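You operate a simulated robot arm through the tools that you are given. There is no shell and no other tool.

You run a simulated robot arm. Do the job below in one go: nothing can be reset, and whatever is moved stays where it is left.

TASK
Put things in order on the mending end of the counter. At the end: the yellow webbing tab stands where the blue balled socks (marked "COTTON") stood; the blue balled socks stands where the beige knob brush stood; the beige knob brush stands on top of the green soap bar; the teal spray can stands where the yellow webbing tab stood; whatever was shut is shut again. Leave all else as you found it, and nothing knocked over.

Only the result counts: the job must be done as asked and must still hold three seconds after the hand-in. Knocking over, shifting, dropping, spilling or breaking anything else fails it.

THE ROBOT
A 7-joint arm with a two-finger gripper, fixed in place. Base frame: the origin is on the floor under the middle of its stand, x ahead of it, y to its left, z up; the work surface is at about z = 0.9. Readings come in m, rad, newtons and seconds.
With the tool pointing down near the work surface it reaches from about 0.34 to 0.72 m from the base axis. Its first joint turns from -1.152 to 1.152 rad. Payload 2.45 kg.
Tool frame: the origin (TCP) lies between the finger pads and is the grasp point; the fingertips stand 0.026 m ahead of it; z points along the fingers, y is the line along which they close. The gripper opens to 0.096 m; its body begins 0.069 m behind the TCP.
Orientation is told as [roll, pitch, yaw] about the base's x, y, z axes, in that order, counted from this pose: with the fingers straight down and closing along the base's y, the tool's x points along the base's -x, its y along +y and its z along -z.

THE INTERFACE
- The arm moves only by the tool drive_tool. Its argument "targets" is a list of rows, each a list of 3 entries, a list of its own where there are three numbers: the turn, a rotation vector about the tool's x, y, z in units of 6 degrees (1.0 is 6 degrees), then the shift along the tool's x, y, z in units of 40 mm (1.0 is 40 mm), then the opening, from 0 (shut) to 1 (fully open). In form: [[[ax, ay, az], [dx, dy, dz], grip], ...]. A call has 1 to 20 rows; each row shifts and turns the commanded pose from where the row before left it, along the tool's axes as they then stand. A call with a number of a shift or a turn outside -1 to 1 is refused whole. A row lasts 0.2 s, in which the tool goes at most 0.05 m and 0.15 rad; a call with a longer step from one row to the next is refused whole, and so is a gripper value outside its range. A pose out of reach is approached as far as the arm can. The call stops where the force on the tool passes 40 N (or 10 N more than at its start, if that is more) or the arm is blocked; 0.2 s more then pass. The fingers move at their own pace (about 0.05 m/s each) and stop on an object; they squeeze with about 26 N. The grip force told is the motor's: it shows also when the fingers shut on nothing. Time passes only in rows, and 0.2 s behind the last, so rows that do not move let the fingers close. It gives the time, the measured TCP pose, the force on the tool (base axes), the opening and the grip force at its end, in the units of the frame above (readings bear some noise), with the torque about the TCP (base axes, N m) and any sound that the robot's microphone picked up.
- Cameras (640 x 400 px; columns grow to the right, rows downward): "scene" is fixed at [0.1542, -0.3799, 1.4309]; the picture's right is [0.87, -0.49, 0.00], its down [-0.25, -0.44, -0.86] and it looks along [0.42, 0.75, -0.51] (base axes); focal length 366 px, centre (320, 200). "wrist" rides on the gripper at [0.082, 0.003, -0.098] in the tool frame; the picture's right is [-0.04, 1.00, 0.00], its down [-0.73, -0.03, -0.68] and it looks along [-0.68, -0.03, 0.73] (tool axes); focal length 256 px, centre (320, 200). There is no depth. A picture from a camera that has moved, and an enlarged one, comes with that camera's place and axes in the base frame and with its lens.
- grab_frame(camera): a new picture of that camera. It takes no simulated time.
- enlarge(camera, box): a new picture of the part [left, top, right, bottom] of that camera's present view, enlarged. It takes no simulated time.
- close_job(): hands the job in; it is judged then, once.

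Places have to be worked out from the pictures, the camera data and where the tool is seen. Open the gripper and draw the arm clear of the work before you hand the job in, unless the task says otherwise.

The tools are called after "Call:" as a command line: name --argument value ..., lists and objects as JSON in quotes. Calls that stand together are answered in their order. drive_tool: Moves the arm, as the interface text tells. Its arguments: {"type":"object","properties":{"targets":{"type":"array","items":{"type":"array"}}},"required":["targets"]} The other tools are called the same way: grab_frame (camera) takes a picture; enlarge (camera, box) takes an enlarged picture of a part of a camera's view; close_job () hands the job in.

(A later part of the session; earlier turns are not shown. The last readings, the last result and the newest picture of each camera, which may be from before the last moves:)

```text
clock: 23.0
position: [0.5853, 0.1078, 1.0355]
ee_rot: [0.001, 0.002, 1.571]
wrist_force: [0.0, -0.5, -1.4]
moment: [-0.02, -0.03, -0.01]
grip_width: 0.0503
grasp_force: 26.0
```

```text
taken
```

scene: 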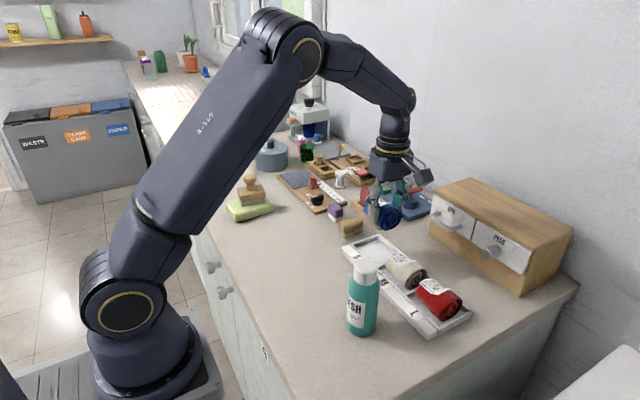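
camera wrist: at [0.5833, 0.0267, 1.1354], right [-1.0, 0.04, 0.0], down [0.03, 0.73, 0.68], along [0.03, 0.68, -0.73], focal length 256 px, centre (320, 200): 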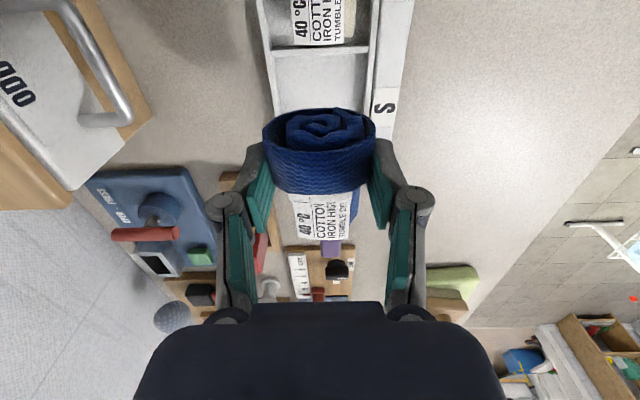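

The socks came out cleanly, and the neighbours are undisturbed. I carry them level to the brush's old place (roll centre to (0.378, 0.1345), so TCP y≈0.121).

Call:
drive_tool --targets '[[[0, 0, 0], [-0.056, 0.865, 0], 0], [[0, 0, 0], [-0.056, 0.865, 0], 0], [[0, 0, 0], [-0.056, 0.865, 0], 0], [[0, 0, 0], [-0.056, 0.865, 0], 0], [[0, 0, 0], [-0.056, 0.865, 0], 0], [[0, 0, 0], [-0.056, 0.865, 0], 0], [[0, 0, 0], [0, 0, 0], 0]]'

Call:
grab_frame --camera "wrist"

Call:
enlarge --camera "scene" --box '[240, 210, 340, 310]'

Call:
enlarge --camera "scene" --box '[325, 200, 435, 290]'

```text
clock: 24.6
position: [0.3776, 0.1217, 1.038]
ee_rot: [0.0, 0.0, 1.571]
wrist_force: [0.2, -0.9, -0.2]
moment: [0.0, 0.02, -0.02]
grip_width: 0.0502
grasp_force: 25.8
```

```text
taken
camera wrist: at [0.3752, 0.04, 1.1372], right [-1.0, 0.04, 0.0], down [0.03, 0.73, 0.68], along [0.03, 0.68, -0.73], focal length 256 px, centre (320, 200)
```

wrist: 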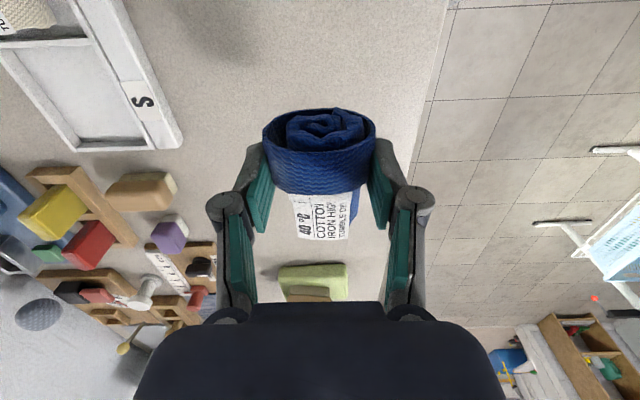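

```text
4.00 times, centred on (290, 260) of scene
camera zoom: at [0.1542, -0.3799, 1.4309], right [0.87, -0.49, 0.0], down [-0.25, -0.44, -0.86], along [0.42, 0.75, -0.51], focal length 1464 px, centre (440, -40)
```

zoom: 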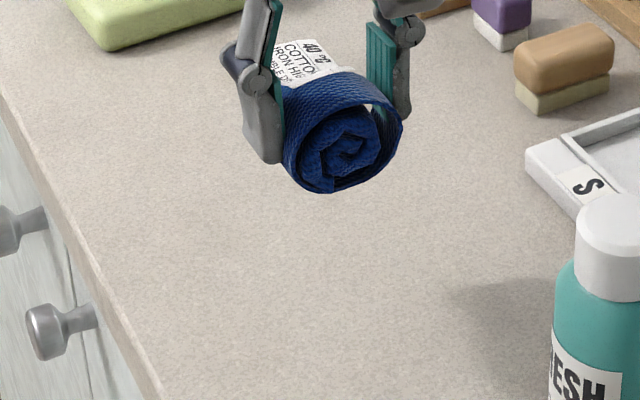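

```text
4.44 times, centred on (380, 245) of scene
camera zoom: at [0.1542, -0.3799, 1.4309], right [0.87, -0.49, 0.0], down [-0.25, -0.44, -0.86], along [0.42, 0.75, -0.51], focal length 1627 px, centre (53, 0)
```

zoom: 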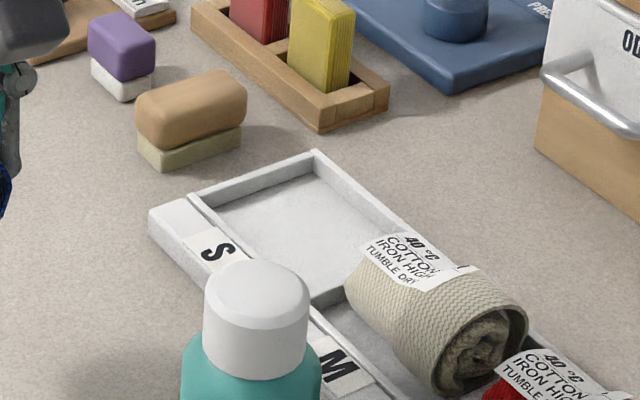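

The roll hangs level over the brush's old spot. I lower it to about z 0.953, then creep to contact.

Call:
drive_tool --targets '[[[0, 0, 0], [0, 0, 0.7], 0], [[0, 0, 0], [0, 0, 0.7], 0], [[0, 0, 0], [0, 0, 0.5], 0], [[0, 0, 0], [0, 0, 0.22], 0], [[0, 0, 0], [0, 0, 0], 0]]'

Call:
enlarge --camera "scene" --box '[240, 210, 340, 310]'

```text
clock: 25.8
position: [0.3779, 0.1202, 0.9527]
ee_rot: [-0.001, 0.0, 1.571]
wrist_force: [0.4, 0.4, -0.1]
moment: [0.01, -0.02, 0.0]
grip_width: 0.0501
grasp_force: 26.6
```

```text
4.00 times, centred on (290, 260) of scene
camera zoom: at [0.1542, -0.3799, 1.4309], right [0.87, -0.49, 0.0], down [-0.25, -0.44, -0.86], along [0.42, 0.75, -0.51], focal length 1464 px, centre (440, -40)
```

zoom: 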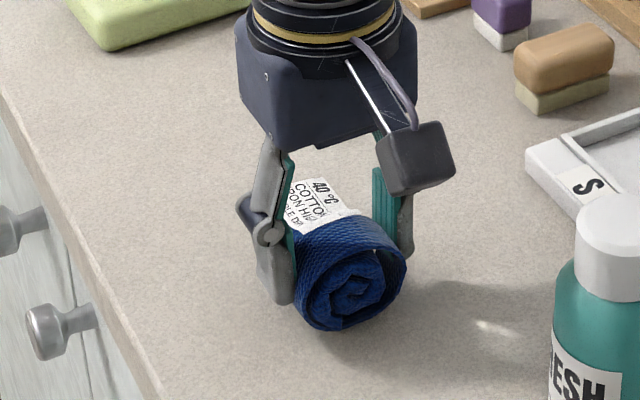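

No contact yet at 0.953. I creep down another 4 mm.

Call:
drive_tool --targets '[[[0, 0, 0], [0, 0, 0.05], 0], [[0, 0, 0], [0, 0, 0.05], 0], [[0, 0, 0], [0, 0, 0], 0]]'

```text
clock: 26.6
position: [0.3791, 0.1208, 0.9482]
ee_rot: [0.001, 0.0, 1.571]
wrist_force: [0.8, -0.1, -0.8]
moment: [0.0, 0.01, -0.01]
grip_width: 0.0502
grasp_force: 25.9
```

Call:
drive_tool --targets '[[[0, 0, 0], [0, 0, 0.03], 0], [[0, 0, 0], [0, 0, 0.03], 0], [[0, 0, 0], [0, 0, 0], 0]]'

```text
clock: 27.4
position: [0.3779, 0.1202, 0.9453]
ee_rot: [0.0, 0.0, 1.57]
wrist_force: [-0.2, -0.3, -0.9]
moment: [-0.02, -0.02, 0.01]
grip_width: 0.0502
grasp_force: 26.3
```

Still no contact at 0.9453, so I continue in 1 mm steps.

Call:
drive_tool --targets '[[[0, 0, 0], [0, 0, 0.025], 0], [[0, 0, 0], [0, 0, 0.025], 0], [[0, 0, 0], [0, 0, 0], 0]]'

Call:
enlarge --camera "scene" --box '[240, 210, 340, 310]'

```text
clock: 28.2
position: [0.3789, 0.1216, 0.9438]
ee_rot: [-0.001, 0.002, 1.57]
wrist_force: [-1.1, -4.1, 27.7]
moment: [0.06, 0.08, 0.04]
grip_width: 0.0501
grasp_force: 26.1
```

```text
4.00 times, centred on (290, 260) of scene
camera zoom: at [0.1538, -0.3801, 1.4309], right [0.87, -0.49, 0.0], down [-0.25, -0.44, -0.86], along [0.42, 0.75, -0.51], focal length 1464 px, centre (440, -40)
```

zoom: 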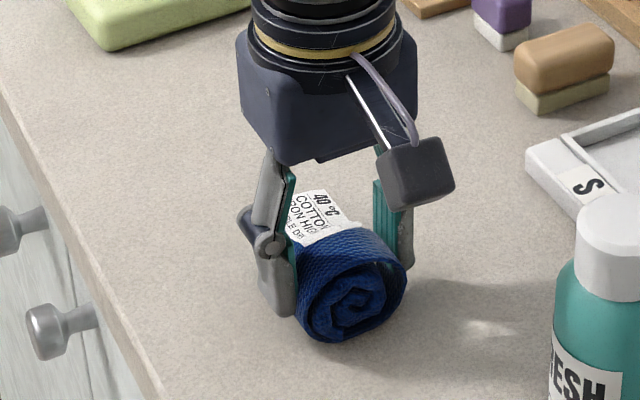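

Contact (28 N). I relieve 0.8 mm, then open gently and watch that the roll stays put.

Call:
drive_tool --targets '[[[0, 0, 0], [0, 0, -0.02], 0], [[0, 0, 0], [0, 0, 0], 0], [[0, 0, 0], [0, 0, 0], 0.55], [[0, 0, 0], [0, 0, 0], 0.6], [[0, 0, 0], [0, 0, 0], 0.7], [[0, 0, 0], [0, 0, 0], 0.8], [[0, 0, 0], [0, 0, 0], 0.8]]'

Call:
enlarge --camera "scene" --box '[240, 210, 340, 310]'

Call:
grab_frame --camera "wrist"

```text
clock: 29.8
position: [0.3777, 0.1209, 0.9436]
ee_rot: [0.0, 0.001, 1.571]
wrist_force: [0.1, -0.3, -0.1]
moment: [-0.01, -0.03, -0.03]
grip_width: 0.077
grasp_force: 0.1
```

```text
4.00 times, centred on (290, 260) of scene
camera zoom: at [0.1542, -0.3799, 1.4309], right [0.87, -0.49, 0.0], down [-0.25, -0.44, -0.86], along [0.42, 0.75, -0.51], focal length 1464 px, centre (440, -40)
```

zoom: 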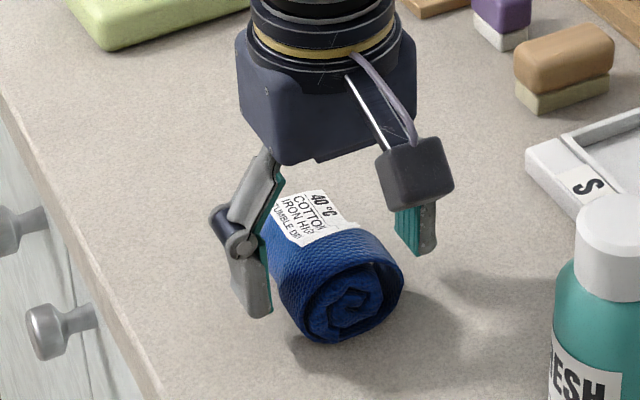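

```text
taken
camera wrist: at [0.3755, 0.0396, 1.0435], right [-1.0, 0.04, 0.0], down [0.03, 0.73, 0.68], along [0.03, 0.68, -0.73], focal length 256 px, centre (320, 200)
```

wrist: 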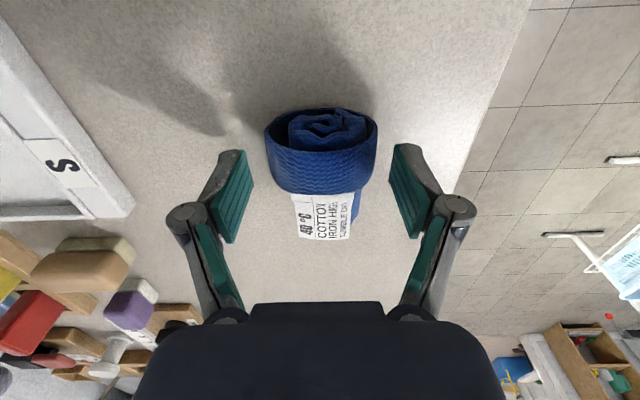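

The roll stays put on the brush's old spot. I lift straight up.

Call:
drive_tool --targets '[[[0, 0, 0], [0, 0, -0.5], 0.8], [[0, 0, 0], [0, 0, -0.8], 0.8], [[0, 0, 0], [0, 0, -0.8], 0.8], [[0, 0, 0], [0, 0, -0.8], 0.8], [[0, 0, 0], [0, 0, 0], 0.8]]'

Call:
grab_frame --camera "scene"

Call:
grab_frame --camera "wrist"

```text
clock: 31.0
position: [0.3783, 0.1221, 1.0597]
ee_rot: [-0.001, 0.001, 1.57]
wrist_force: [0.1, -0.3, -0.3]
moment: [0.02, 0.02, 0.0]
grip_width: 0.0768
grasp_force: 0.1
```

```text
taken
```

scene: 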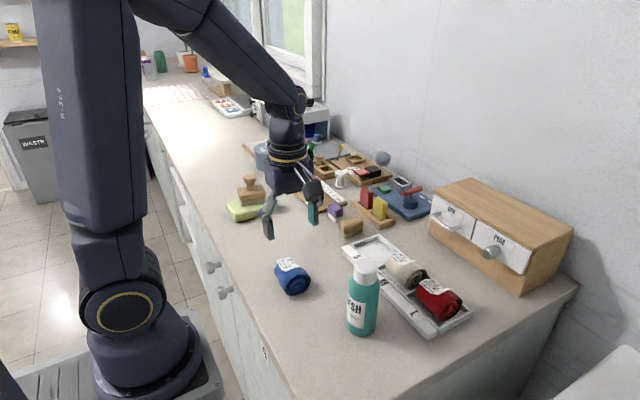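

```text
taken
camera wrist: at [0.3759, 0.04, 1.1596], right [-1.0, 0.04, 0.0], down [0.03, 0.73, 0.68], along [0.03, 0.68, -0.73], focal length 256 px, centre (320, 200)
```

wrist: 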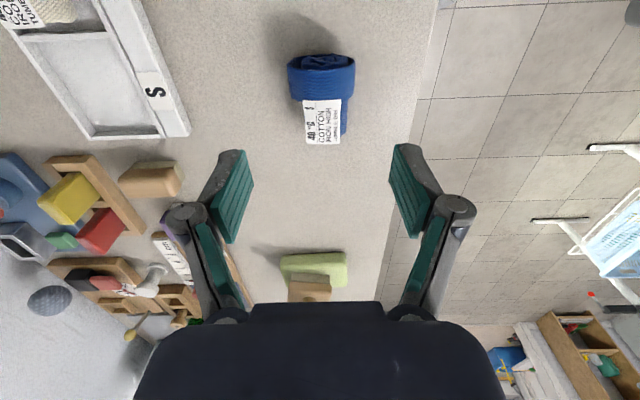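

The tray cell is empty and the socks rest well. Now the yellow tab: I move over it (about (0.675, 0.231)) at z 1.06 with the opening narrowed to about 48 mm, keeping clear of the press handle behind the rack.

Call:
drive_tool --targets '[[[0, 0, 0], [-0.341, -0.927, 0], 0.5], [[0, 0, 0], [-0.341, -0.927, 0], 0.5], [[0, 0, 0], [-0.341, -0.927, 0], 0.5], [[0, 0, 0], [-0.341, -0.927, 0], 0.5], [[0, 0, 0], [-0.341, -0.927, 0], 0.5], [[0, 0, 0], [-0.341, -0.927, 0], 0.5], [[0, 0, 0], [-0.341, -0.927, 0], 0.5], [[0, 0, 0], [-0.341, -0.927, 0], 0.5], [[0, 0, 0], [0, 0, 0], 0.5], [[0, 0, 0], [0, 0, 0], 0.5]]'

Call:
grab_frame --camera "wrist"

Call:
enlarge --camera "wrist" --box '[230, 60, 410, 200]'

Call:
enlarge --camera "scene" --box '[335, 140, 445, 240]'

```text
clock: 33.2
position: [0.6687, 0.2275, 1.0584]
ee_rot: [0.001, 0.0, 1.573]
wrist_force: [0.5, -0.4, -0.3]
moment: [-0.01, 0.0, -0.01]
grip_width: 0.0481
grasp_force: 0.1
out of reach, approached as far as the arm can: row 8
```

```text
taken
camera wrist: at [0.6665, 0.146, 1.1579], right [-1.0, 0.04, 0.0], down [0.03, 0.73, 0.68], along [0.03, 0.68, -0.73], focal length 256 px, centre (320, 200)
```

wrist: 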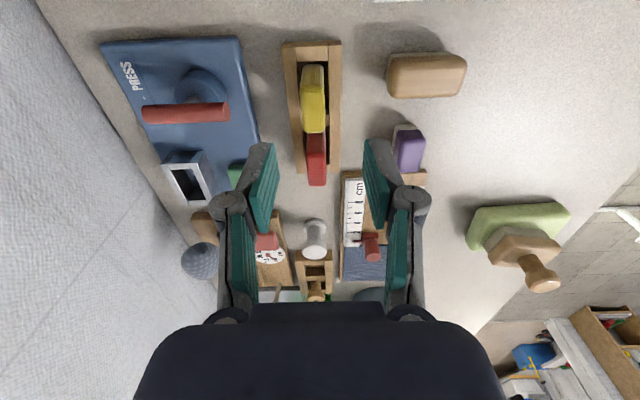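

```text
2.86 times, centred on (320, 130) of wrist
camera zoom: at [0.6665, 0.146, 1.1579], right [-1.0, 0.04, 0.0], down [0.03, 0.73, 0.68], along [0.03, 0.68, -0.73], focal length 731 px, centre (320, 400)
```

zoom: 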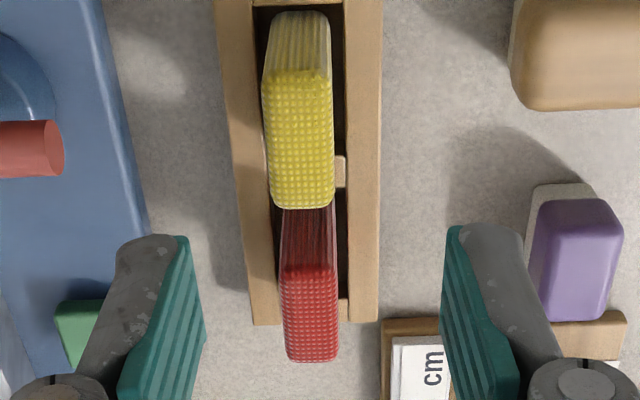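

```text
4.00 times, centred on (390, 190) of scene
camera zoom: at [0.1542, -0.3799, 1.4309], right [0.87, -0.49, 0.0], down [-0.25, -0.44, -0.86], along [0.42, 0.75, -0.51], focal length 1464 px, centre (40, 240)
```

zoom: 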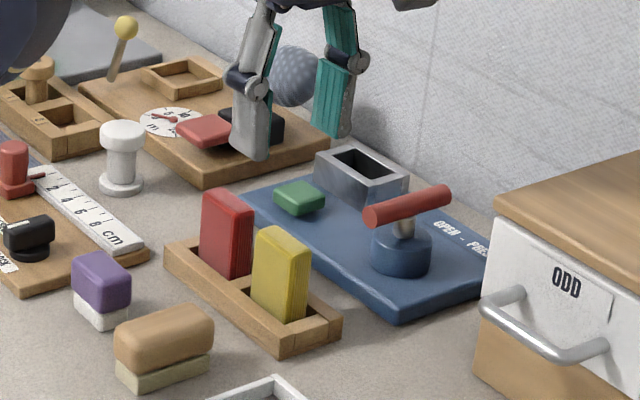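

The arm reports its reach limit here: actual (0.669, 0.2275) against the tab at (0.6755, 0.2306), with tab top at ≈0.962. I lower to z≈1.0, still above the tab, to see whether the reach improves nearer the surface.

Call:
drive_tool --targets '[[[0, 0, 0], [0, 0, 0.7], 0.5], [[0, 0, 0], [0, 0, 0.75], 0.5], [[0, 0, 0], [0, 0, 0], 0.5]]'

```text
clock: 34.0
position: [0.6698, 0.229, 1.0028]
ee_rot: [-0.001, -0.001, 1.572]
wrist_force: [0.2, 0.4, 0.4]
moment: [-0.01, -0.01, -0.02]
grip_width: 0.0479
grasp_force: 0.2
```

No reach complaint at this height; I now shift the remaining 5.5 mm in x and 1.5 mm in y and check.

Call:
drive_tool --targets '[[[0, 0, 0], [-0.04, -0.14, 0], 0.5], [[0, 0, 0], [0, 0, 0], 0.5]]'

Call:
enlarge --camera "wrist" --box '[230, 60, 410, 220]'

```text
clock: 34.6
position: [0.6752, 0.2309, 1.0006]
ee_rot: [0.0, 0.001, 1.571]
wrist_force: [-0.2, -0.4, -0.4]
moment: [-0.01, -0.03, -0.02]
grip_width: 0.0478
grasp_force: 0.1
```

```text
2.50 times, centred on (320, 140) of wrist
camera zoom: at [0.6727, 0.1494, 1.1009], right [-1.0, 0.04, 0.0], down [0.03, 0.73, 0.68], along [0.03, 0.68, -0.73], focal length 640 px, centre (320, 350)
```

zoom: 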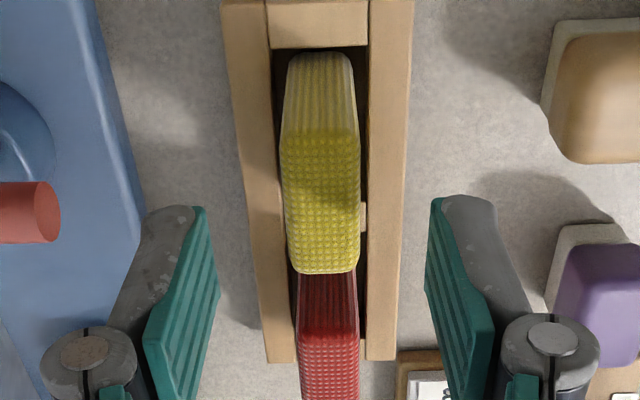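

Reached (0.6752, 0.2309) and the tab sits centred between the fingers. I lower to z≈0.947, tips just above the rack rim, and check before closing.

Call:
drive_tool --targets '[[[0, 0, 0], [0, 0, 0.5], 0.5], [[0, 0, 0], [0, 0, 0.5], 0.5], [[0, 0, 0], [0, 0, 0.33], 0.5], [[0, 0, 0], [0, 0, 0], 0.5]]'

Call:
enlarge --camera "scene" --box '[335, 160, 425, 240]'

Call:
grab_frame --camera "wrist"

```text
clock: 35.6
position: [0.6763, 0.2293, 0.9471]
ee_rot: [0.0, 0.0, 1.572]
wrist_force: [0.3, -0.2, 0.2]
moment: [-0.01, 0.01, -0.02]
grip_width: 0.0482
grasp_force: 0.0
```

```text
5.00 times, centred on (380, 200) of scene
camera zoom: at [0.1542, -0.3799, 1.4309], right [0.87, -0.49, 0.0], down [-0.25, -0.44, -0.86], along [0.42, 0.75, -0.51], focal length 1830 px, centre (20, 200)
```

zoom: 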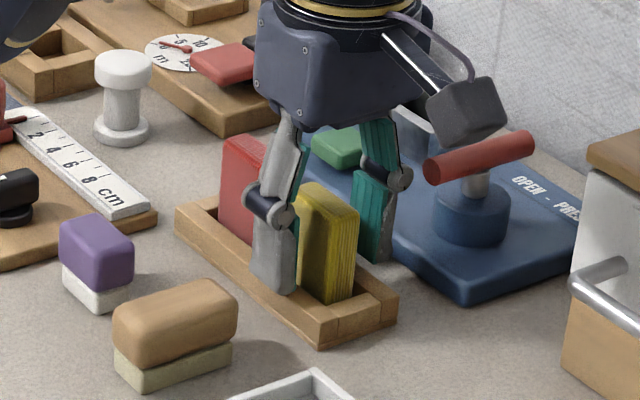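

```text
taken
camera wrist: at [0.6728, 0.1484, 1.0463], right [-1.0, 0.04, 0.0], down [0.03, 0.73, 0.68], along [0.03, 0.68, -0.73], focal length 256 px, centre (320, 200)
```

wrist: 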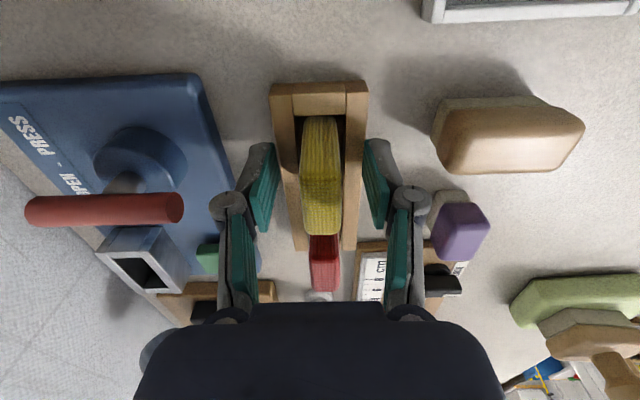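

All clear: the fingers straddle the tab's thin sides, clear of the red tab. I close.

Call:
drive_tool --targets '[[[0, 0, 0], [0, 0, 0], 0.3], [[0, 0, 0], [0, 0, 0], 0.2], [[0, 0, 0], [0, 0, 0], 0], [[0, 0, 0], [0, 0, 0], 0], [[0, 0, 0], [0, 0, 0], 0]]'

Call:
enlarge --camera "scene" --box '[335, 160, 425, 240]'

```text
clock: 36.8
position: [0.6743, 0.2297, 0.9476]
ee_rot: [0.0, 0.001, 1.571]
wrist_force: [-0.4, -1.3, 0.2]
moment: [0.03, 0.0, 0.0]
grip_width: 0.0178
grasp_force: 26.1
```

```text
5.00 times, centred on (380, 200) of scene
camera zoom: at [0.1542, -0.3799, 1.4309], right [0.87, -0.49, 0.0], down [-0.25, -0.44, -0.86], along [0.42, 0.75, -0.51], focal length 1830 px, centre (20, 200)
```

zoom: 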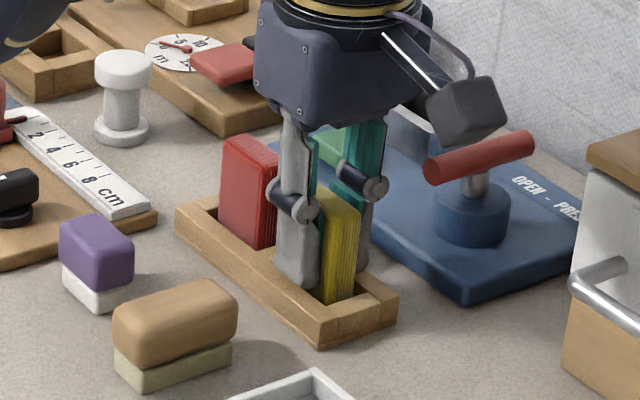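

Gripped at 18 mm. I lift straight up 5 cm and check.

Call:
drive_tool --targets '[[[0, 0, 0], [0, 0, -0.3], 0], [[0, 0, 0], [0, 0, -0.5], 0], [[0, 0, 0], [0, 0, -0.5], 0], [[0, 0, 0], [0, 0, 0], 0]]'

Call:
enlarge --camera "scene" --box '[335, 160, 425, 240]'

Call:
enlarge --camera "wrist" --box '[230, 60, 410, 240]'

```text
clock: 37.8
position: [0.677, 0.2289, 1.0002]
ee_rot: [0.0, 0.001, 1.571]
wrist_force: [0.5, -0.1, 0.3]
moment: [-0.02, 0.01, -0.05]
grip_width: 0.0183
grasp_force: 25.9
```

```text
5.00 times, centred on (380, 200) of scene
camera zoom: at [0.1542, -0.3799, 1.4309], right [0.87, -0.49, 0.0], down [-0.25, -0.44, -0.86], along [0.42, 0.75, -0.51], focal length 1830 px, centre (20, 200)
```

zoom: 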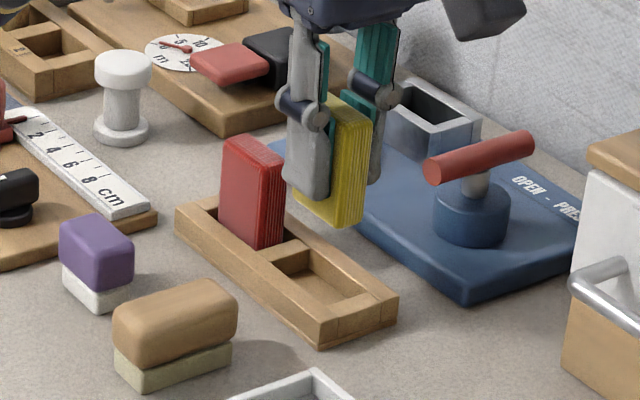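

```text
2.22 times, centred on (320, 150) of wrist
camera zoom: at [0.6733, 0.1478, 1.0983], right [-1.0, 0.04, 0.0], down [0.03, 0.73, 0.68], along [0.03, 0.68, -0.73], focal length 569 px, centre (320, 311)
```

zoom: 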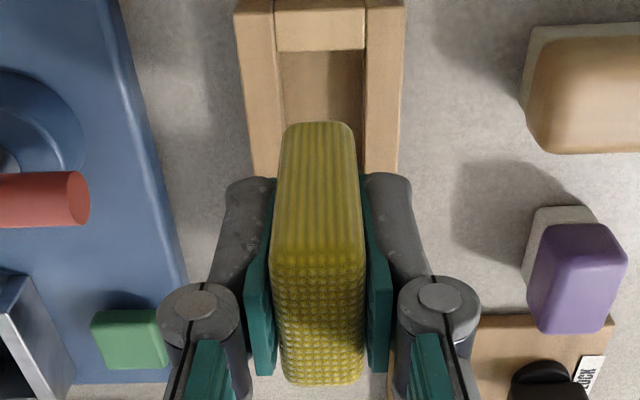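

The tab is out cleanly, and the slot is centred at about (0.675, 0.231). I carry the tab to the empty S cell, centre (0.586, 0.121), at z≈1.03.

Call:
drive_tool --targets '[[[0, 0, 0], [0.675, 0.569, -0.1875], 0], [[0, 0, 0], [0.675, 0.569, -0.1875], 0], [[0, 0, 0], [0.675, 0.569, -0.1875], 0], [[0, 0, 0], [0.675, 0.569, -0.1875], 0], [[0, 0, 0], [0, 0, 0], 0]]'

Call:
grab_frame --camera "wrist"

Call:
enlarge --camera "scene" --box '[325, 180, 435, 290]'

```text
clock: 39.0
position: [0.5848, 0.1201, 1.0323]
ee_rot: [0.001, 0.001, 1.571]
wrist_force: [0.0, 0.0, 0.7]
moment: [0.02, 0.04, -0.02]
grip_width: 0.018
grasp_force: 26.3
```

```text
taken
camera wrist: at [0.5814, 0.038, 1.1303], right [-1.0, 0.04, 0.0], down [0.03, 0.73, 0.68], along [0.03, 0.68, -0.73], focal length 256 px, centre (320, 200)
```

wrist: 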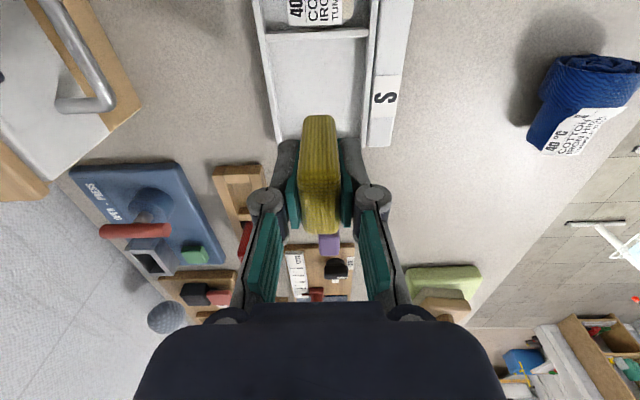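

```text
3.64 times, centred on (380, 235) of scene
camera zoom: at [0.1542, -0.3799, 1.4309], right [0.87, -0.49, 0.0], down [-0.25, -0.44, -0.86], along [0.42, 0.75, -0.51], focal length 1331 px, centre (102, 73)
```

zoom: 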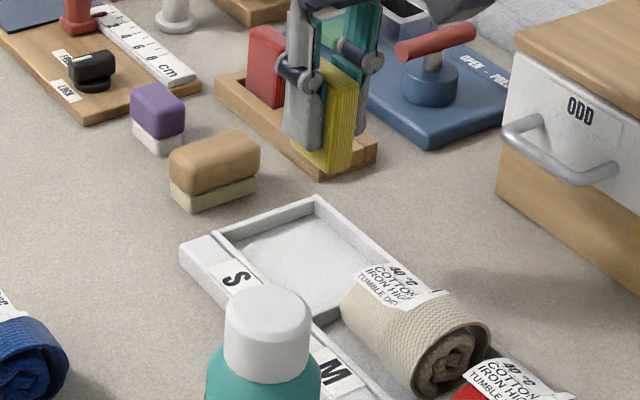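

The tab is centred over the S cell. I lower to about z 0.954.

Call:
drive_tool --targets '[[[0, 0, 0], [0, -0.015, 0.7], 0], [[0, 0, 0], [0, 0, 0.7], 0], [[0, 0, 0], [0, 0, 0.55], 0], [[0, 0, 0], [0, 0, 0], 0]]'

Call:
enlarge --camera "scene" --box '[335, 200, 425, 280]'

```text
clock: 40.0
position: [0.5862, 0.1207, 0.9522]
ee_rot: [-0.002, 0.001, 1.572]
wrist_force: [-0.5, 0.2, 0.0]
moment: [-0.03, 0.02, -0.01]
grip_width: 0.018
grasp_force: 26.0
```

```text
5.00 times, centred on (380, 240) of scene
camera zoom: at [0.1542, -0.3799, 1.4309], right [0.87, -0.49, 0.0], down [-0.25, -0.44, -0.86], along [0.42, 0.75, -0.51], focal length 1830 px, centre (20, 0)
```

zoom: 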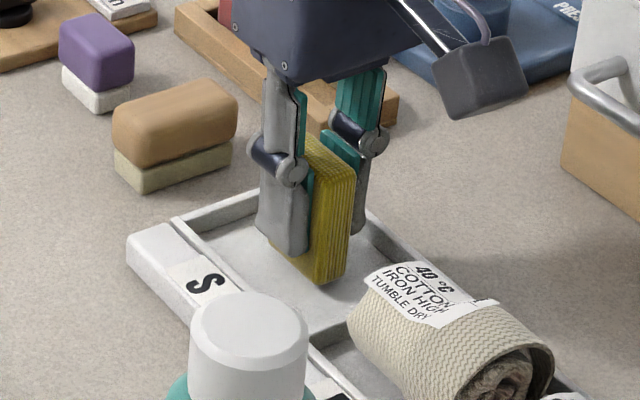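

I creep down in 1 mm steps to contact.

Call:
drive_tool --targets '[[[0, 0, 0], [0, 0, 0.03], 0], [[0, 0, 0], [0, 0, 0.03], 0], [[0, 0, 0], [0, 0, 0], 0]]'

```text
clock: 40.8
position: [0.5859, 0.1202, 0.9496]
ee_rot: [0.0, 0.001, 1.57]
wrist_force: [0.0, 0.8, -0.7]
moment: [0.01, -0.02, 0.02]
grip_width: 0.0178
grasp_force: 26.2
```

Call:
drive_tool --targets '[[[0, 0, 0], [0, 0, 0.025], 0], [[0, 0, 0], [0, 0, 0.025], 0], [[0, 0, 0], [0, 0, 0], 0]]'

```text
clock: 41.6
position: [0.5852, 0.1202, 0.949]
ee_rot: [-0.001, 0.0, 1.571]
wrist_force: [-3.3, -1.7, 12.1]
moment: [-0.1, 0.13, 0.01]
grip_width: 0.0177
grasp_force: 25.7
```

Contact (12 N). I relieve about 0.4 mm and open gently to ~40 mm, so the tab stays standing.

Call:
drive_tool --targets '[[[0, 0, 0], [0, 0, -0.01], 0], [[0, 0, 0], [0, 0, 0], 0], [[0, 0, 0], [0, 0, 0], 0.2], [[0, 0, 0], [0, 0, 0], 0.25], [[0, 0, 0], [0, 0, 0], 0.3], [[0, 0, 0], [0, 0, 0], 0.4], [[0, 0, 0], [0, 0, 0], 0.4]]'

Call:
enlarge --camera "scene" --box '[335, 200, 425, 280]'

Call:
enlarge --camera "wrist" --box '[230, 60, 410, 240]'

```text
clock: 43.2
position: [0.5857, 0.1216, 0.9478]
ee_rot: [-0.001, 0.0, 1.57]
wrist_force: [0.1, 0.6, 1.0]
moment: [0.01, 0.01, 0.0]
grip_width: 0.0384
grasp_force: 0.0
```

```text
5.00 times, centred on (380, 240) of scene
camera zoom: at [0.1542, -0.3799, 1.4309], right [0.87, -0.49, 0.0], down [-0.25, -0.44, -0.86], along [0.42, 0.75, -0.51], focal length 1830 px, centre (20, 0)
```

zoom: 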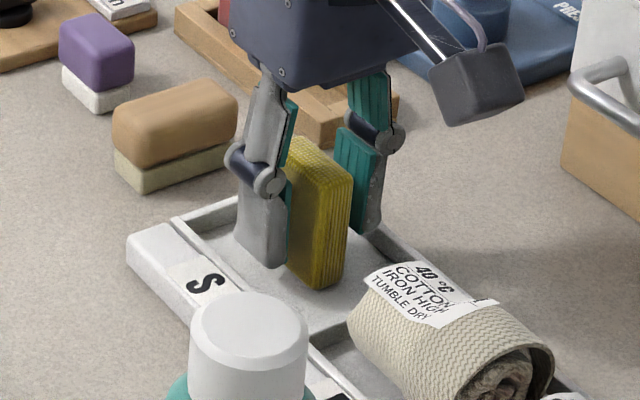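

```text
2.22 times, centred on (320, 150) of wrist
camera zoom: at [0.5826, 0.0404, 1.0471], right [-1.0, 0.04, 0.0], down [0.03, 0.73, 0.68], along [0.03, 0.68, -0.73], focal length 569 px, centre (320, 311)
```

zoom: 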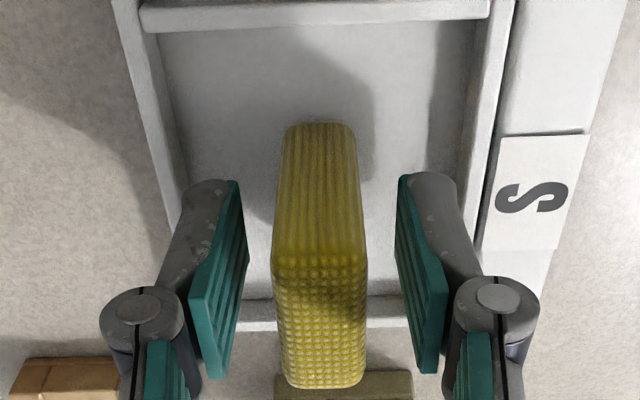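

The tab stands upright in the S cell. I lift straight out, well above it.

Call:
drive_tool --targets '[[[0, 0, 0], [0, 0, -0.3], 0.4], [[0, 0, 0], [0, 0, -0.7], 0.4], [[0, 0, 0], [0, 0, -0.9], 0.4], [[0, 0, 0], [0, 0, -0.9], 0.4], [[0, 0, 0], [0, 0, -0.6], 0.8], [[0, 0, 0], [0, 0, 0], 0.8]]'

Call:
grab_frame --camera "wrist"

Call:
grab_frame --camera "scene"

```text
clock: 44.6
position: [0.5862, 0.1233, 1.0845]
ee_rot: [0.0, -0.001, 1.571]
wrist_force: [0.2, 0.5, -0.6]
moment: [0.0, 0.0, 0.0]
grip_width: 0.0769
grasp_force: 0.0
```

```text
taken
camera wrist: at [0.5827, 0.0413, 1.1843], right [-1.0, 0.04, 0.0], down [0.03, 0.73, 0.68], along [0.03, 0.68, -0.73], focal length 256 px, centre (320, 200)
```

wrist: 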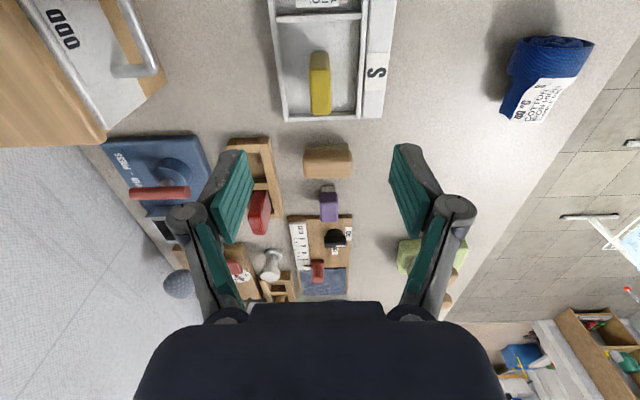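

```text
taken
```

scene: 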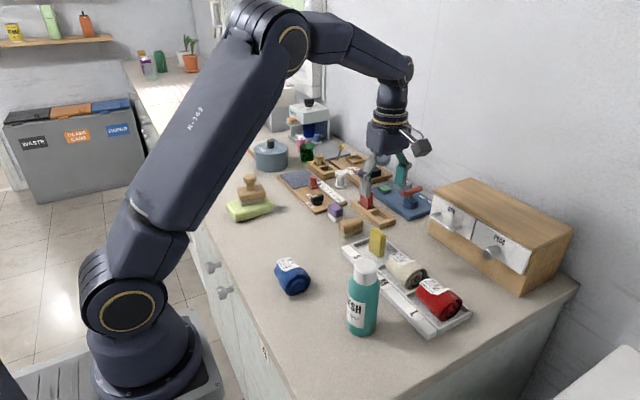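

The tab stands upright in the middle of the cell. Now I go above the can, estimated at (0.438, −0.022) with top ≈1.045, staying high.

Call:
drive_tool --targets '[[[0, 0, 0], [0, 0, -0.6], 0.8], [[0, 0, 0], [0.725, 0.74, -0.05], 0.8], [[0, 0, 0], [0.725, 0.74, -0.05], 0.8], [[0, 0, 0], [0.725, 0.74, -0.05], 0.8], [[0, 0, 0], [0.725, 0.74, -0.05], 0.8], [[0, 0, 0], [0.725, 0.74, -0.05], 0.8], [[0, 0, 0], [0, 0, 0], 0.8]]'

Call:
grab_frame --camera "wrist"

Call:
enlarge --camera "wrist" --box '[230, 20, 410, 200]'

Call:
enlarge --camera "scene" --box '[310, 220, 420, 350]'

```text
clock: 46.2
position: [0.4386, -0.0253, 1.1178]
ee_rot: [0.001, 0.0, 1.57]
wrist_force: [-0.9, 0.1, 0.7]
moment: [-0.02, -0.01, 0.02]
grip_width: 0.0767
grasp_force: 0.0
```

```text
taken
camera wrist: at [0.4352, -0.1061, 1.2169], right [-1.0, 0.04, 0.0], down [0.03, 0.73, 0.68], along [0.03, 0.68, -0.73], focal length 256 px, centre (320, 200)
```

wrist: 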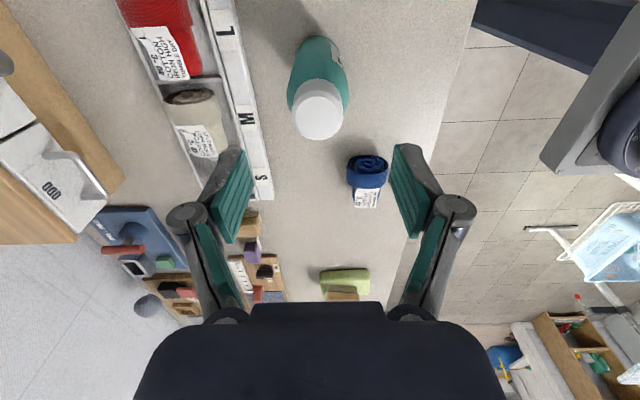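

```text
2.22 times, centred on (320, 110) of wrist
camera zoom: at [0.4352, -0.1061, 1.2169], right [-1.0, 0.04, 0.0], down [0.03, 0.73, 0.68], along [0.03, 0.68, -0.73], focal length 569 px, centre (320, 400)
```

zoom: 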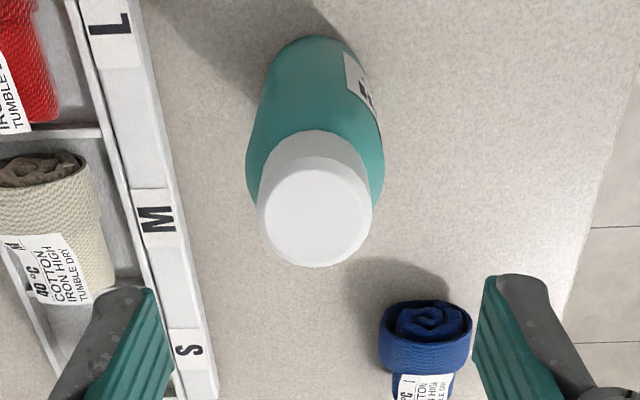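

```text
3.08 times, centred on (365, 285) of scene
camera zoom: at [0.1542, -0.3799, 1.4309], right [0.87, -0.49, 0.0], down [-0.25, -0.44, -0.86], along [0.42, 0.75, -0.51], focal length 1126 px, centre (182, -62)
```

zoom: 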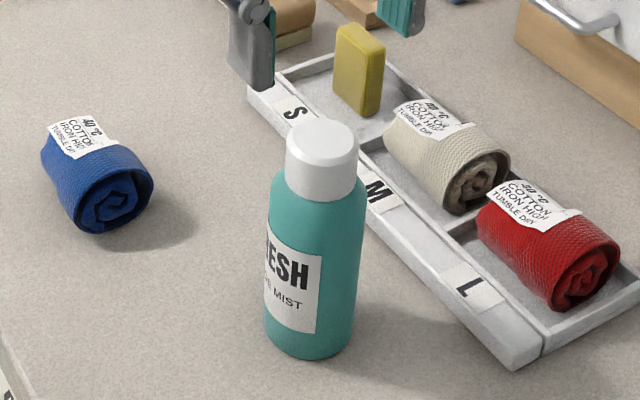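

Two-view intersection puts the can's axis at (0.440, −0.022) and its top at z≈1.038. I lower around it to z≈1.03 to check the alignment.

Call:
drive_tool --targets '[[[0, 0, 0], [-0.0825, -0.0375, 0], 0.8], [[0, 0, 0], [0, 0, 0.7], 0.8], [[0, 0, 0], [0, 0, 0.7], 0.8], [[0, 0, 0], [0, 0, 0.7], 0.8], [[0, 0, 0], [0, 0, 0], 0.8]]'

Call:
grab_frame --camera "wrist"

Call:
enlarge --camera "scene" --box '[310, 220, 420, 350]'

```text
clock: 47.4
position: [0.4395, -0.0194, 1.033]
ee_rot: [0.001, 0.0, 1.57]
wrist_force: [-0.2, 0.1, 0.4]
moment: [-0.03, 0.02, -0.01]
grip_width: 0.0767
grasp_force: 0.1
```

```text
taken
camera wrist: at [0.4362, -0.1009, 1.1318], right [-1.0, 0.04, 0.0], down [0.03, 0.73, 0.68], along [0.03, 0.68, -0.73], focal length 256 px, centre (320, 200)
```

wrist: 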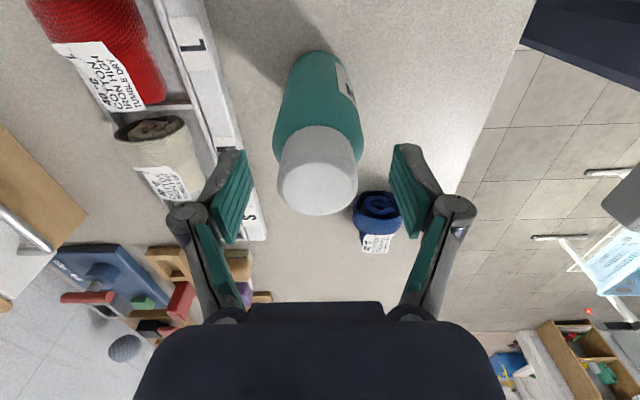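

```text
3.08 times, centred on (365, 285) of scene
camera zoom: at [0.1542, -0.3799, 1.4309], right [0.87, -0.49, 0.0], down [-0.25, -0.44, -0.86], along [0.42, 0.75, -0.51], focal length 1126 px, centre (182, -62)
```

zoom: 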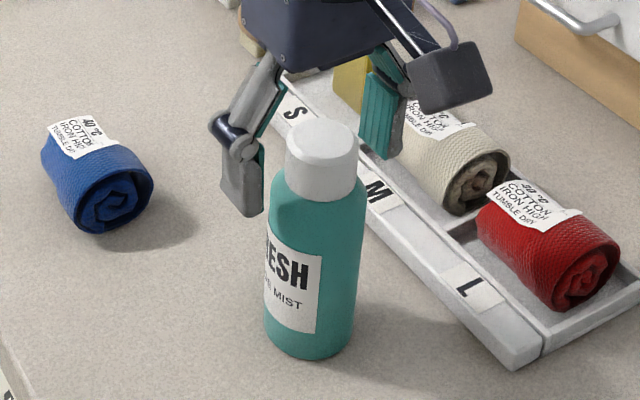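

The can is centred between the fingers (axis ≈(0.440, −0.022)). I lower to z≈0.982, keeping the palm above the cap, with a 2.5 mm y correction.

Call:
drive_tool --targets '[[[0, 0, 0], [0.06, -0.01, 0.5], 0.8], [[0, 0, 0], [0, 0, 0.5], 0.8], [[0, 0, 0], [0, 0, 0.27], 0.8], [[0, 0, 0], [0, 0, 0], 0.8]]'

Call:
enlarge --camera "scene" --box '[310, 220, 420, 350]'

Call:
grab_frame --camera "wrist"

```text
clock: 48.4
position: [0.4404, -0.0215, 0.9829]
ee_rot: [0.0, -0.001, 1.573]
wrist_force: [0.5, -0.2, -0.4]
moment: [0.04, -0.02, 0.01]
grip_width: 0.0765
grasp_force: 0.0
```

```text
3.08 times, centred on (365, 285) of scene
camera zoom: at [0.1542, -0.3799, 1.4309], right [0.87, -0.49, 0.0], down [-0.25, -0.44, -0.86], along [0.42, 0.75, -0.51], focal length 1126 px, centre (182, -62)
```

zoom: 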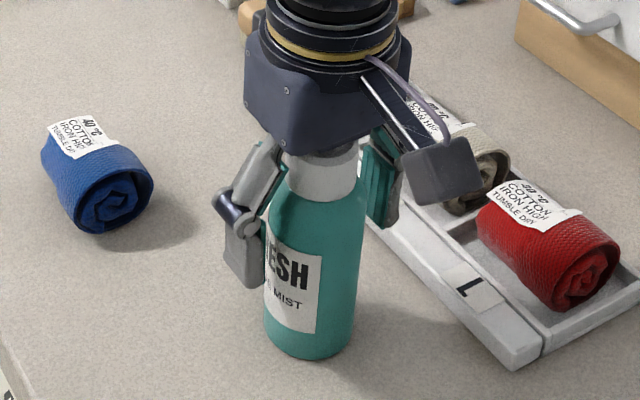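

```text
taken
camera wrist: at [0.4375, -0.1038, 1.0819], right [-1.0, 0.04, 0.0], down [0.03, 0.73, 0.68], along [0.03, 0.68, -0.73], focal length 256 px, centre (320, 200)
```

wrist: 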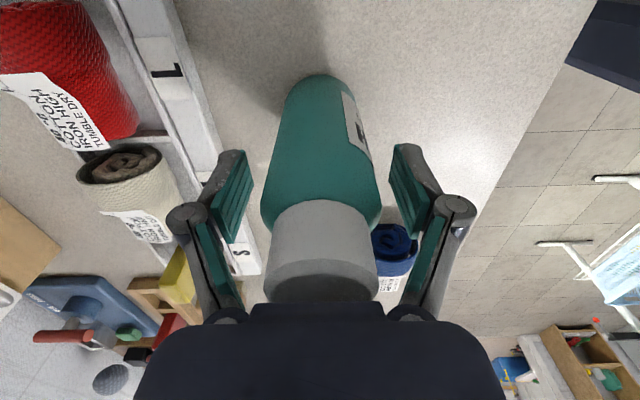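

The can sits centred between the pads with the cap just under the palm. I close.

Call:
drive_tool --targets '[[[0, 0, 0], [0, 0, 0], 0.6], [[0, 0, 0], [0, 0, 0], 0.5], [[0, 0, 0], [0, 0, 0], 0.3], [[0, 0, 0], [0, 0, 0], 0], [[0, 0, 0], [0, 0, 0], 0], [[0, 0, 0], [0, 0, 0], 0]]'

Call:
enlarge --camera "scene" --box '[310, 220, 420, 350]'

```text
clock: 49.8
position: [0.4399, -0.022, 0.9834]
ee_rot: [-0.002, 0.0, 1.572]
wrist_force: [-0.4, 0.1, 1.6]
moment: [0.02, 0.06, 0.01]
grip_width: 0.0511
grasp_force: 25.7
```

```text
3.08 times, centred on (365, 285) of scene
camera zoom: at [0.1542, -0.3799, 1.4309], right [0.87, -0.49, 0.0], down [-0.25, -0.44, -0.86], along [0.42, 0.75, -0.51], focal length 1126 px, centre (182, -62)
```

zoom: 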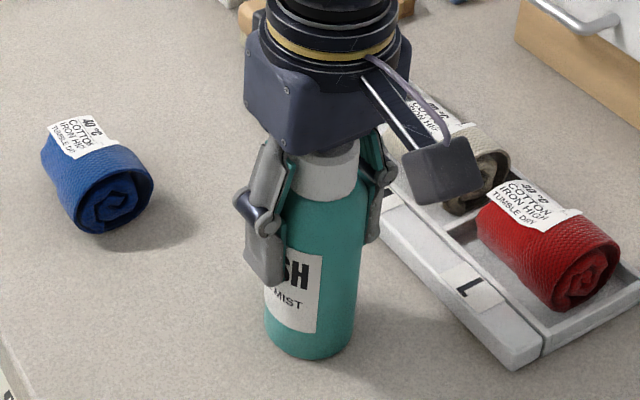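

The can is gripped (51 mm). I lift it straight up about 11 cm and check.

Call:
drive_tool --targets '[[[0, 0, 0], [0, 0, -0.3], 0], [[0, 0, 0], [0, 0, -0.6], 0], [[0, 0, 0], [0, 0, -0.8], 0], [[0, 0, 0], [0, 0, -0.8], 0], [[0, 0, 0], [0, 0, -0.2], 0], [[0, 0, 0], [0, 0, 0], 0]]'

Call:
grab_frame --camera "scene"

```text
clock: 51.2
position: [0.4392, -0.0233, 1.0942]
ee_rot: [-0.001, 0.001, 1.57]
wrist_force: [0.5, 0.2, -0.7]
moment: [0.03, 0.02, 0.03]
grip_width: 0.051
grasp_force: 26.0
```

```text
taken
```

scene: 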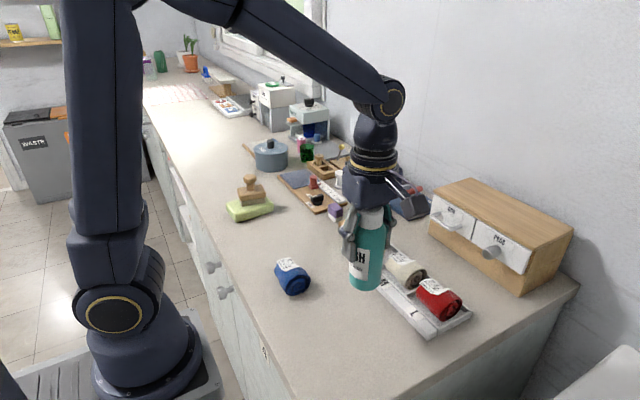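

The can hangs upright, with its bottom at ≈1.01, above everything on the way. I carry it to (0.62, 0.20), short of the rack.

Call:
drive_tool --targets '[[[0, 0, 0], [-0.697, -0.5656, 0], 0], [[0, 0, 0], [-0.697, -0.5656, 0], 0], [[0, 0, 0], [-0.697, -0.5656, 0], 0], [[0, 0, 0], [-0.697, -0.5656, 0], 0], [[0, 0, 0], [-0.697, -0.5656, 0], 0], [[0, 0, 0], [-0.697, -0.5656, 0], 0], [[0, 0, 0], [-0.697, -0.5656, 0], 0], [[0, 0, 0], [-0.697, -0.5656, 0], 0], [[0, 0, 0], [0, 0, 0], 0]]'

Call:
grab_frame --camera "scene"

Call:
grab_frame --camera "wrist"

```text
clock: 53.2
position: [0.6189, 0.2009, 1.0895]
ee_rot: [0.001, 0.001, 1.571]
wrist_force: [-0.1, 0.0, -0.5]
moment: [0.01, -0.01, 0.0]
grip_width: 0.051
grasp_force: 25.7
```

```text
taken
```

scene: 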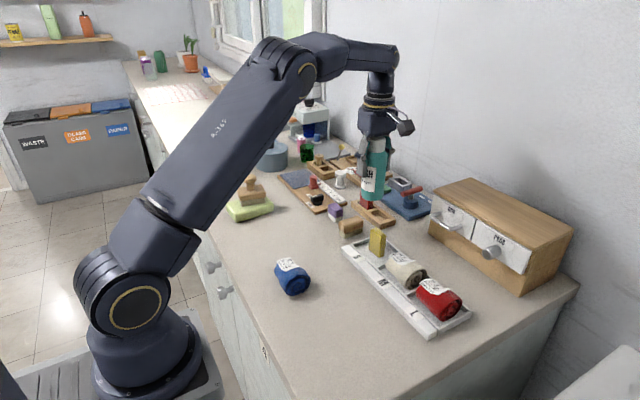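

```text
taken
camera wrist: at [0.6162, 0.1192, 1.1891], right [-1.0, 0.04, 0.0], down [0.03, 0.73, 0.68], along [0.03, 0.68, -0.73], focal length 256 px, centre (320, 200)
```

wrist: 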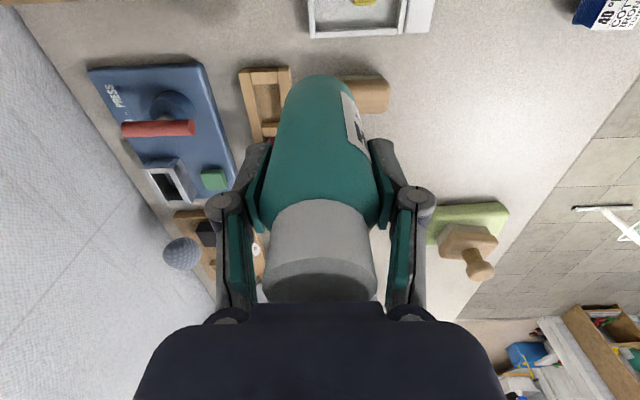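

I move in toward the rack to (0.662, 0.222, 1.05), can bottom at ≈0.967, staying clear of the red tab.

Call:
drive_tool --targets '[[[0, 0, 0], [-0.13, -0.36, 0.3], 0], [[0, 0, 0], [-0.13, -0.36, 0.3], 0], [[0, 0, 0], [-0.26, -0.36, 0.39], 0], [[0, 0, 0], [0, 0, 0], 0]]'

Call:
enlarge --camera "scene" --box '[335, 130, 425, 240]'

Call:
grab_frame --camera "wrist"

```text
clock: 54.2
position: [0.6622, 0.2209, 1.0513]
ee_rot: [0.0, 0.001, 1.57]
wrist_force: [-0.3, -0.8, -1.0]
moment: [0.02, 0.0, -0.01]
grip_width: 0.0511
grasp_force: 26.0
```

```text
3.64 times, centred on (380, 185) of scene
camera zoom: at [0.1542, -0.3799, 1.4309], right [0.87, -0.49, 0.0], down [-0.25, -0.44, -0.86], along [0.42, 0.75, -0.51], focal length 1331 px, centre (102, 254)
```

zoom: 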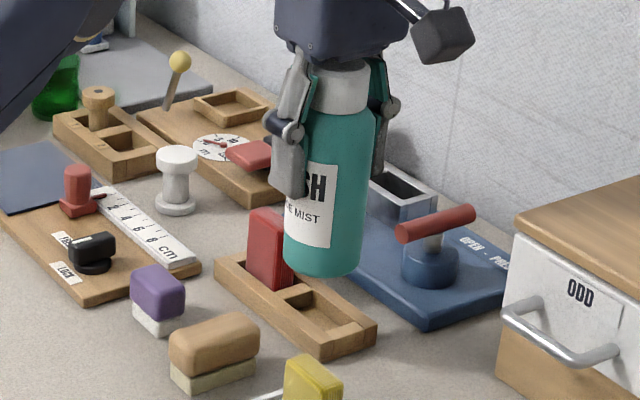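

```text
taken
camera wrist: at [0.6598, 0.1397, 1.1506], right [-1.0, 0.04, 0.0], down [0.03, 0.73, 0.68], along [0.03, 0.68, -0.73], focal length 256 px, centre (320, 200)
```

wrist: 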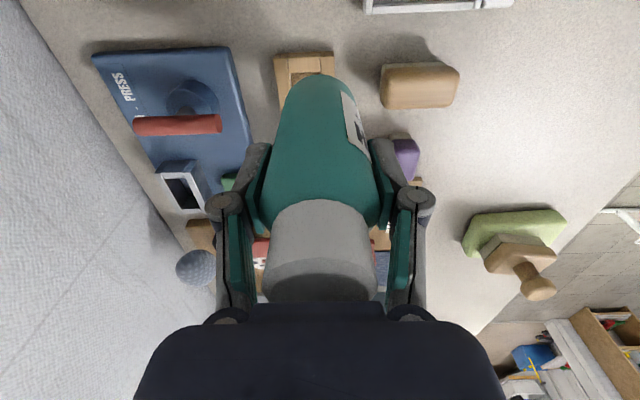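

The can hangs clear. I lower to z≈1.013 (can bottom ≈0.93, 15 mm above the rim) while moving out to the slot's centre (0.675, 0.2305).

Call:
drive_tool --targets '[[[0, 0, 0], [-0.06, -0.08, 0.48], 0], [[0, 0, 0], [-0.08, -0.1, 0.48], 0], [[0, 0, 0], [-0.1, -0.14, 0], 0], [[0, 0, 0], [0, 0, 0], 0]]'

Call:
enlarge --camera "scene" --box '[335, 150, 425, 240]'

Call:
grab_frame --camera "wrist"

```text
clock: 55.2
position: [0.6773, 0.2323, 1.0137]
ee_rot: [0.001, 0.001, 1.571]
wrist_force: [-0.1, 0.4, -0.7]
moment: [-0.01, 0.02, 0.0]
grip_width: 0.051
grasp_force: 26.0
```

```text
4.44 times, centred on (380, 195) of scene
camera zoom: at [0.1542, -0.3799, 1.4309], right [0.87, -0.49, 0.0], down [-0.25, -0.44, -0.86], along [0.42, 0.75, -0.51], focal length 1627 px, centre (53, 222)
```

zoom: 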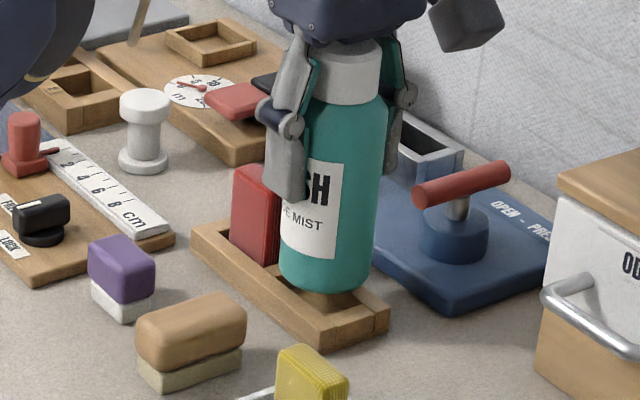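

```text
taken
camera wrist: at [0.6743, 0.1509, 1.1119], right [-1.0, 0.04, 0.0], down [0.03, 0.73, 0.68], along [0.03, 0.68, -0.73], focal length 256 px, centre (320, 200)
```

wrist: 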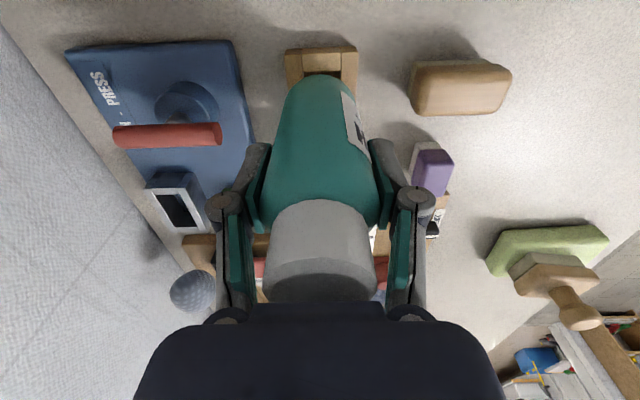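

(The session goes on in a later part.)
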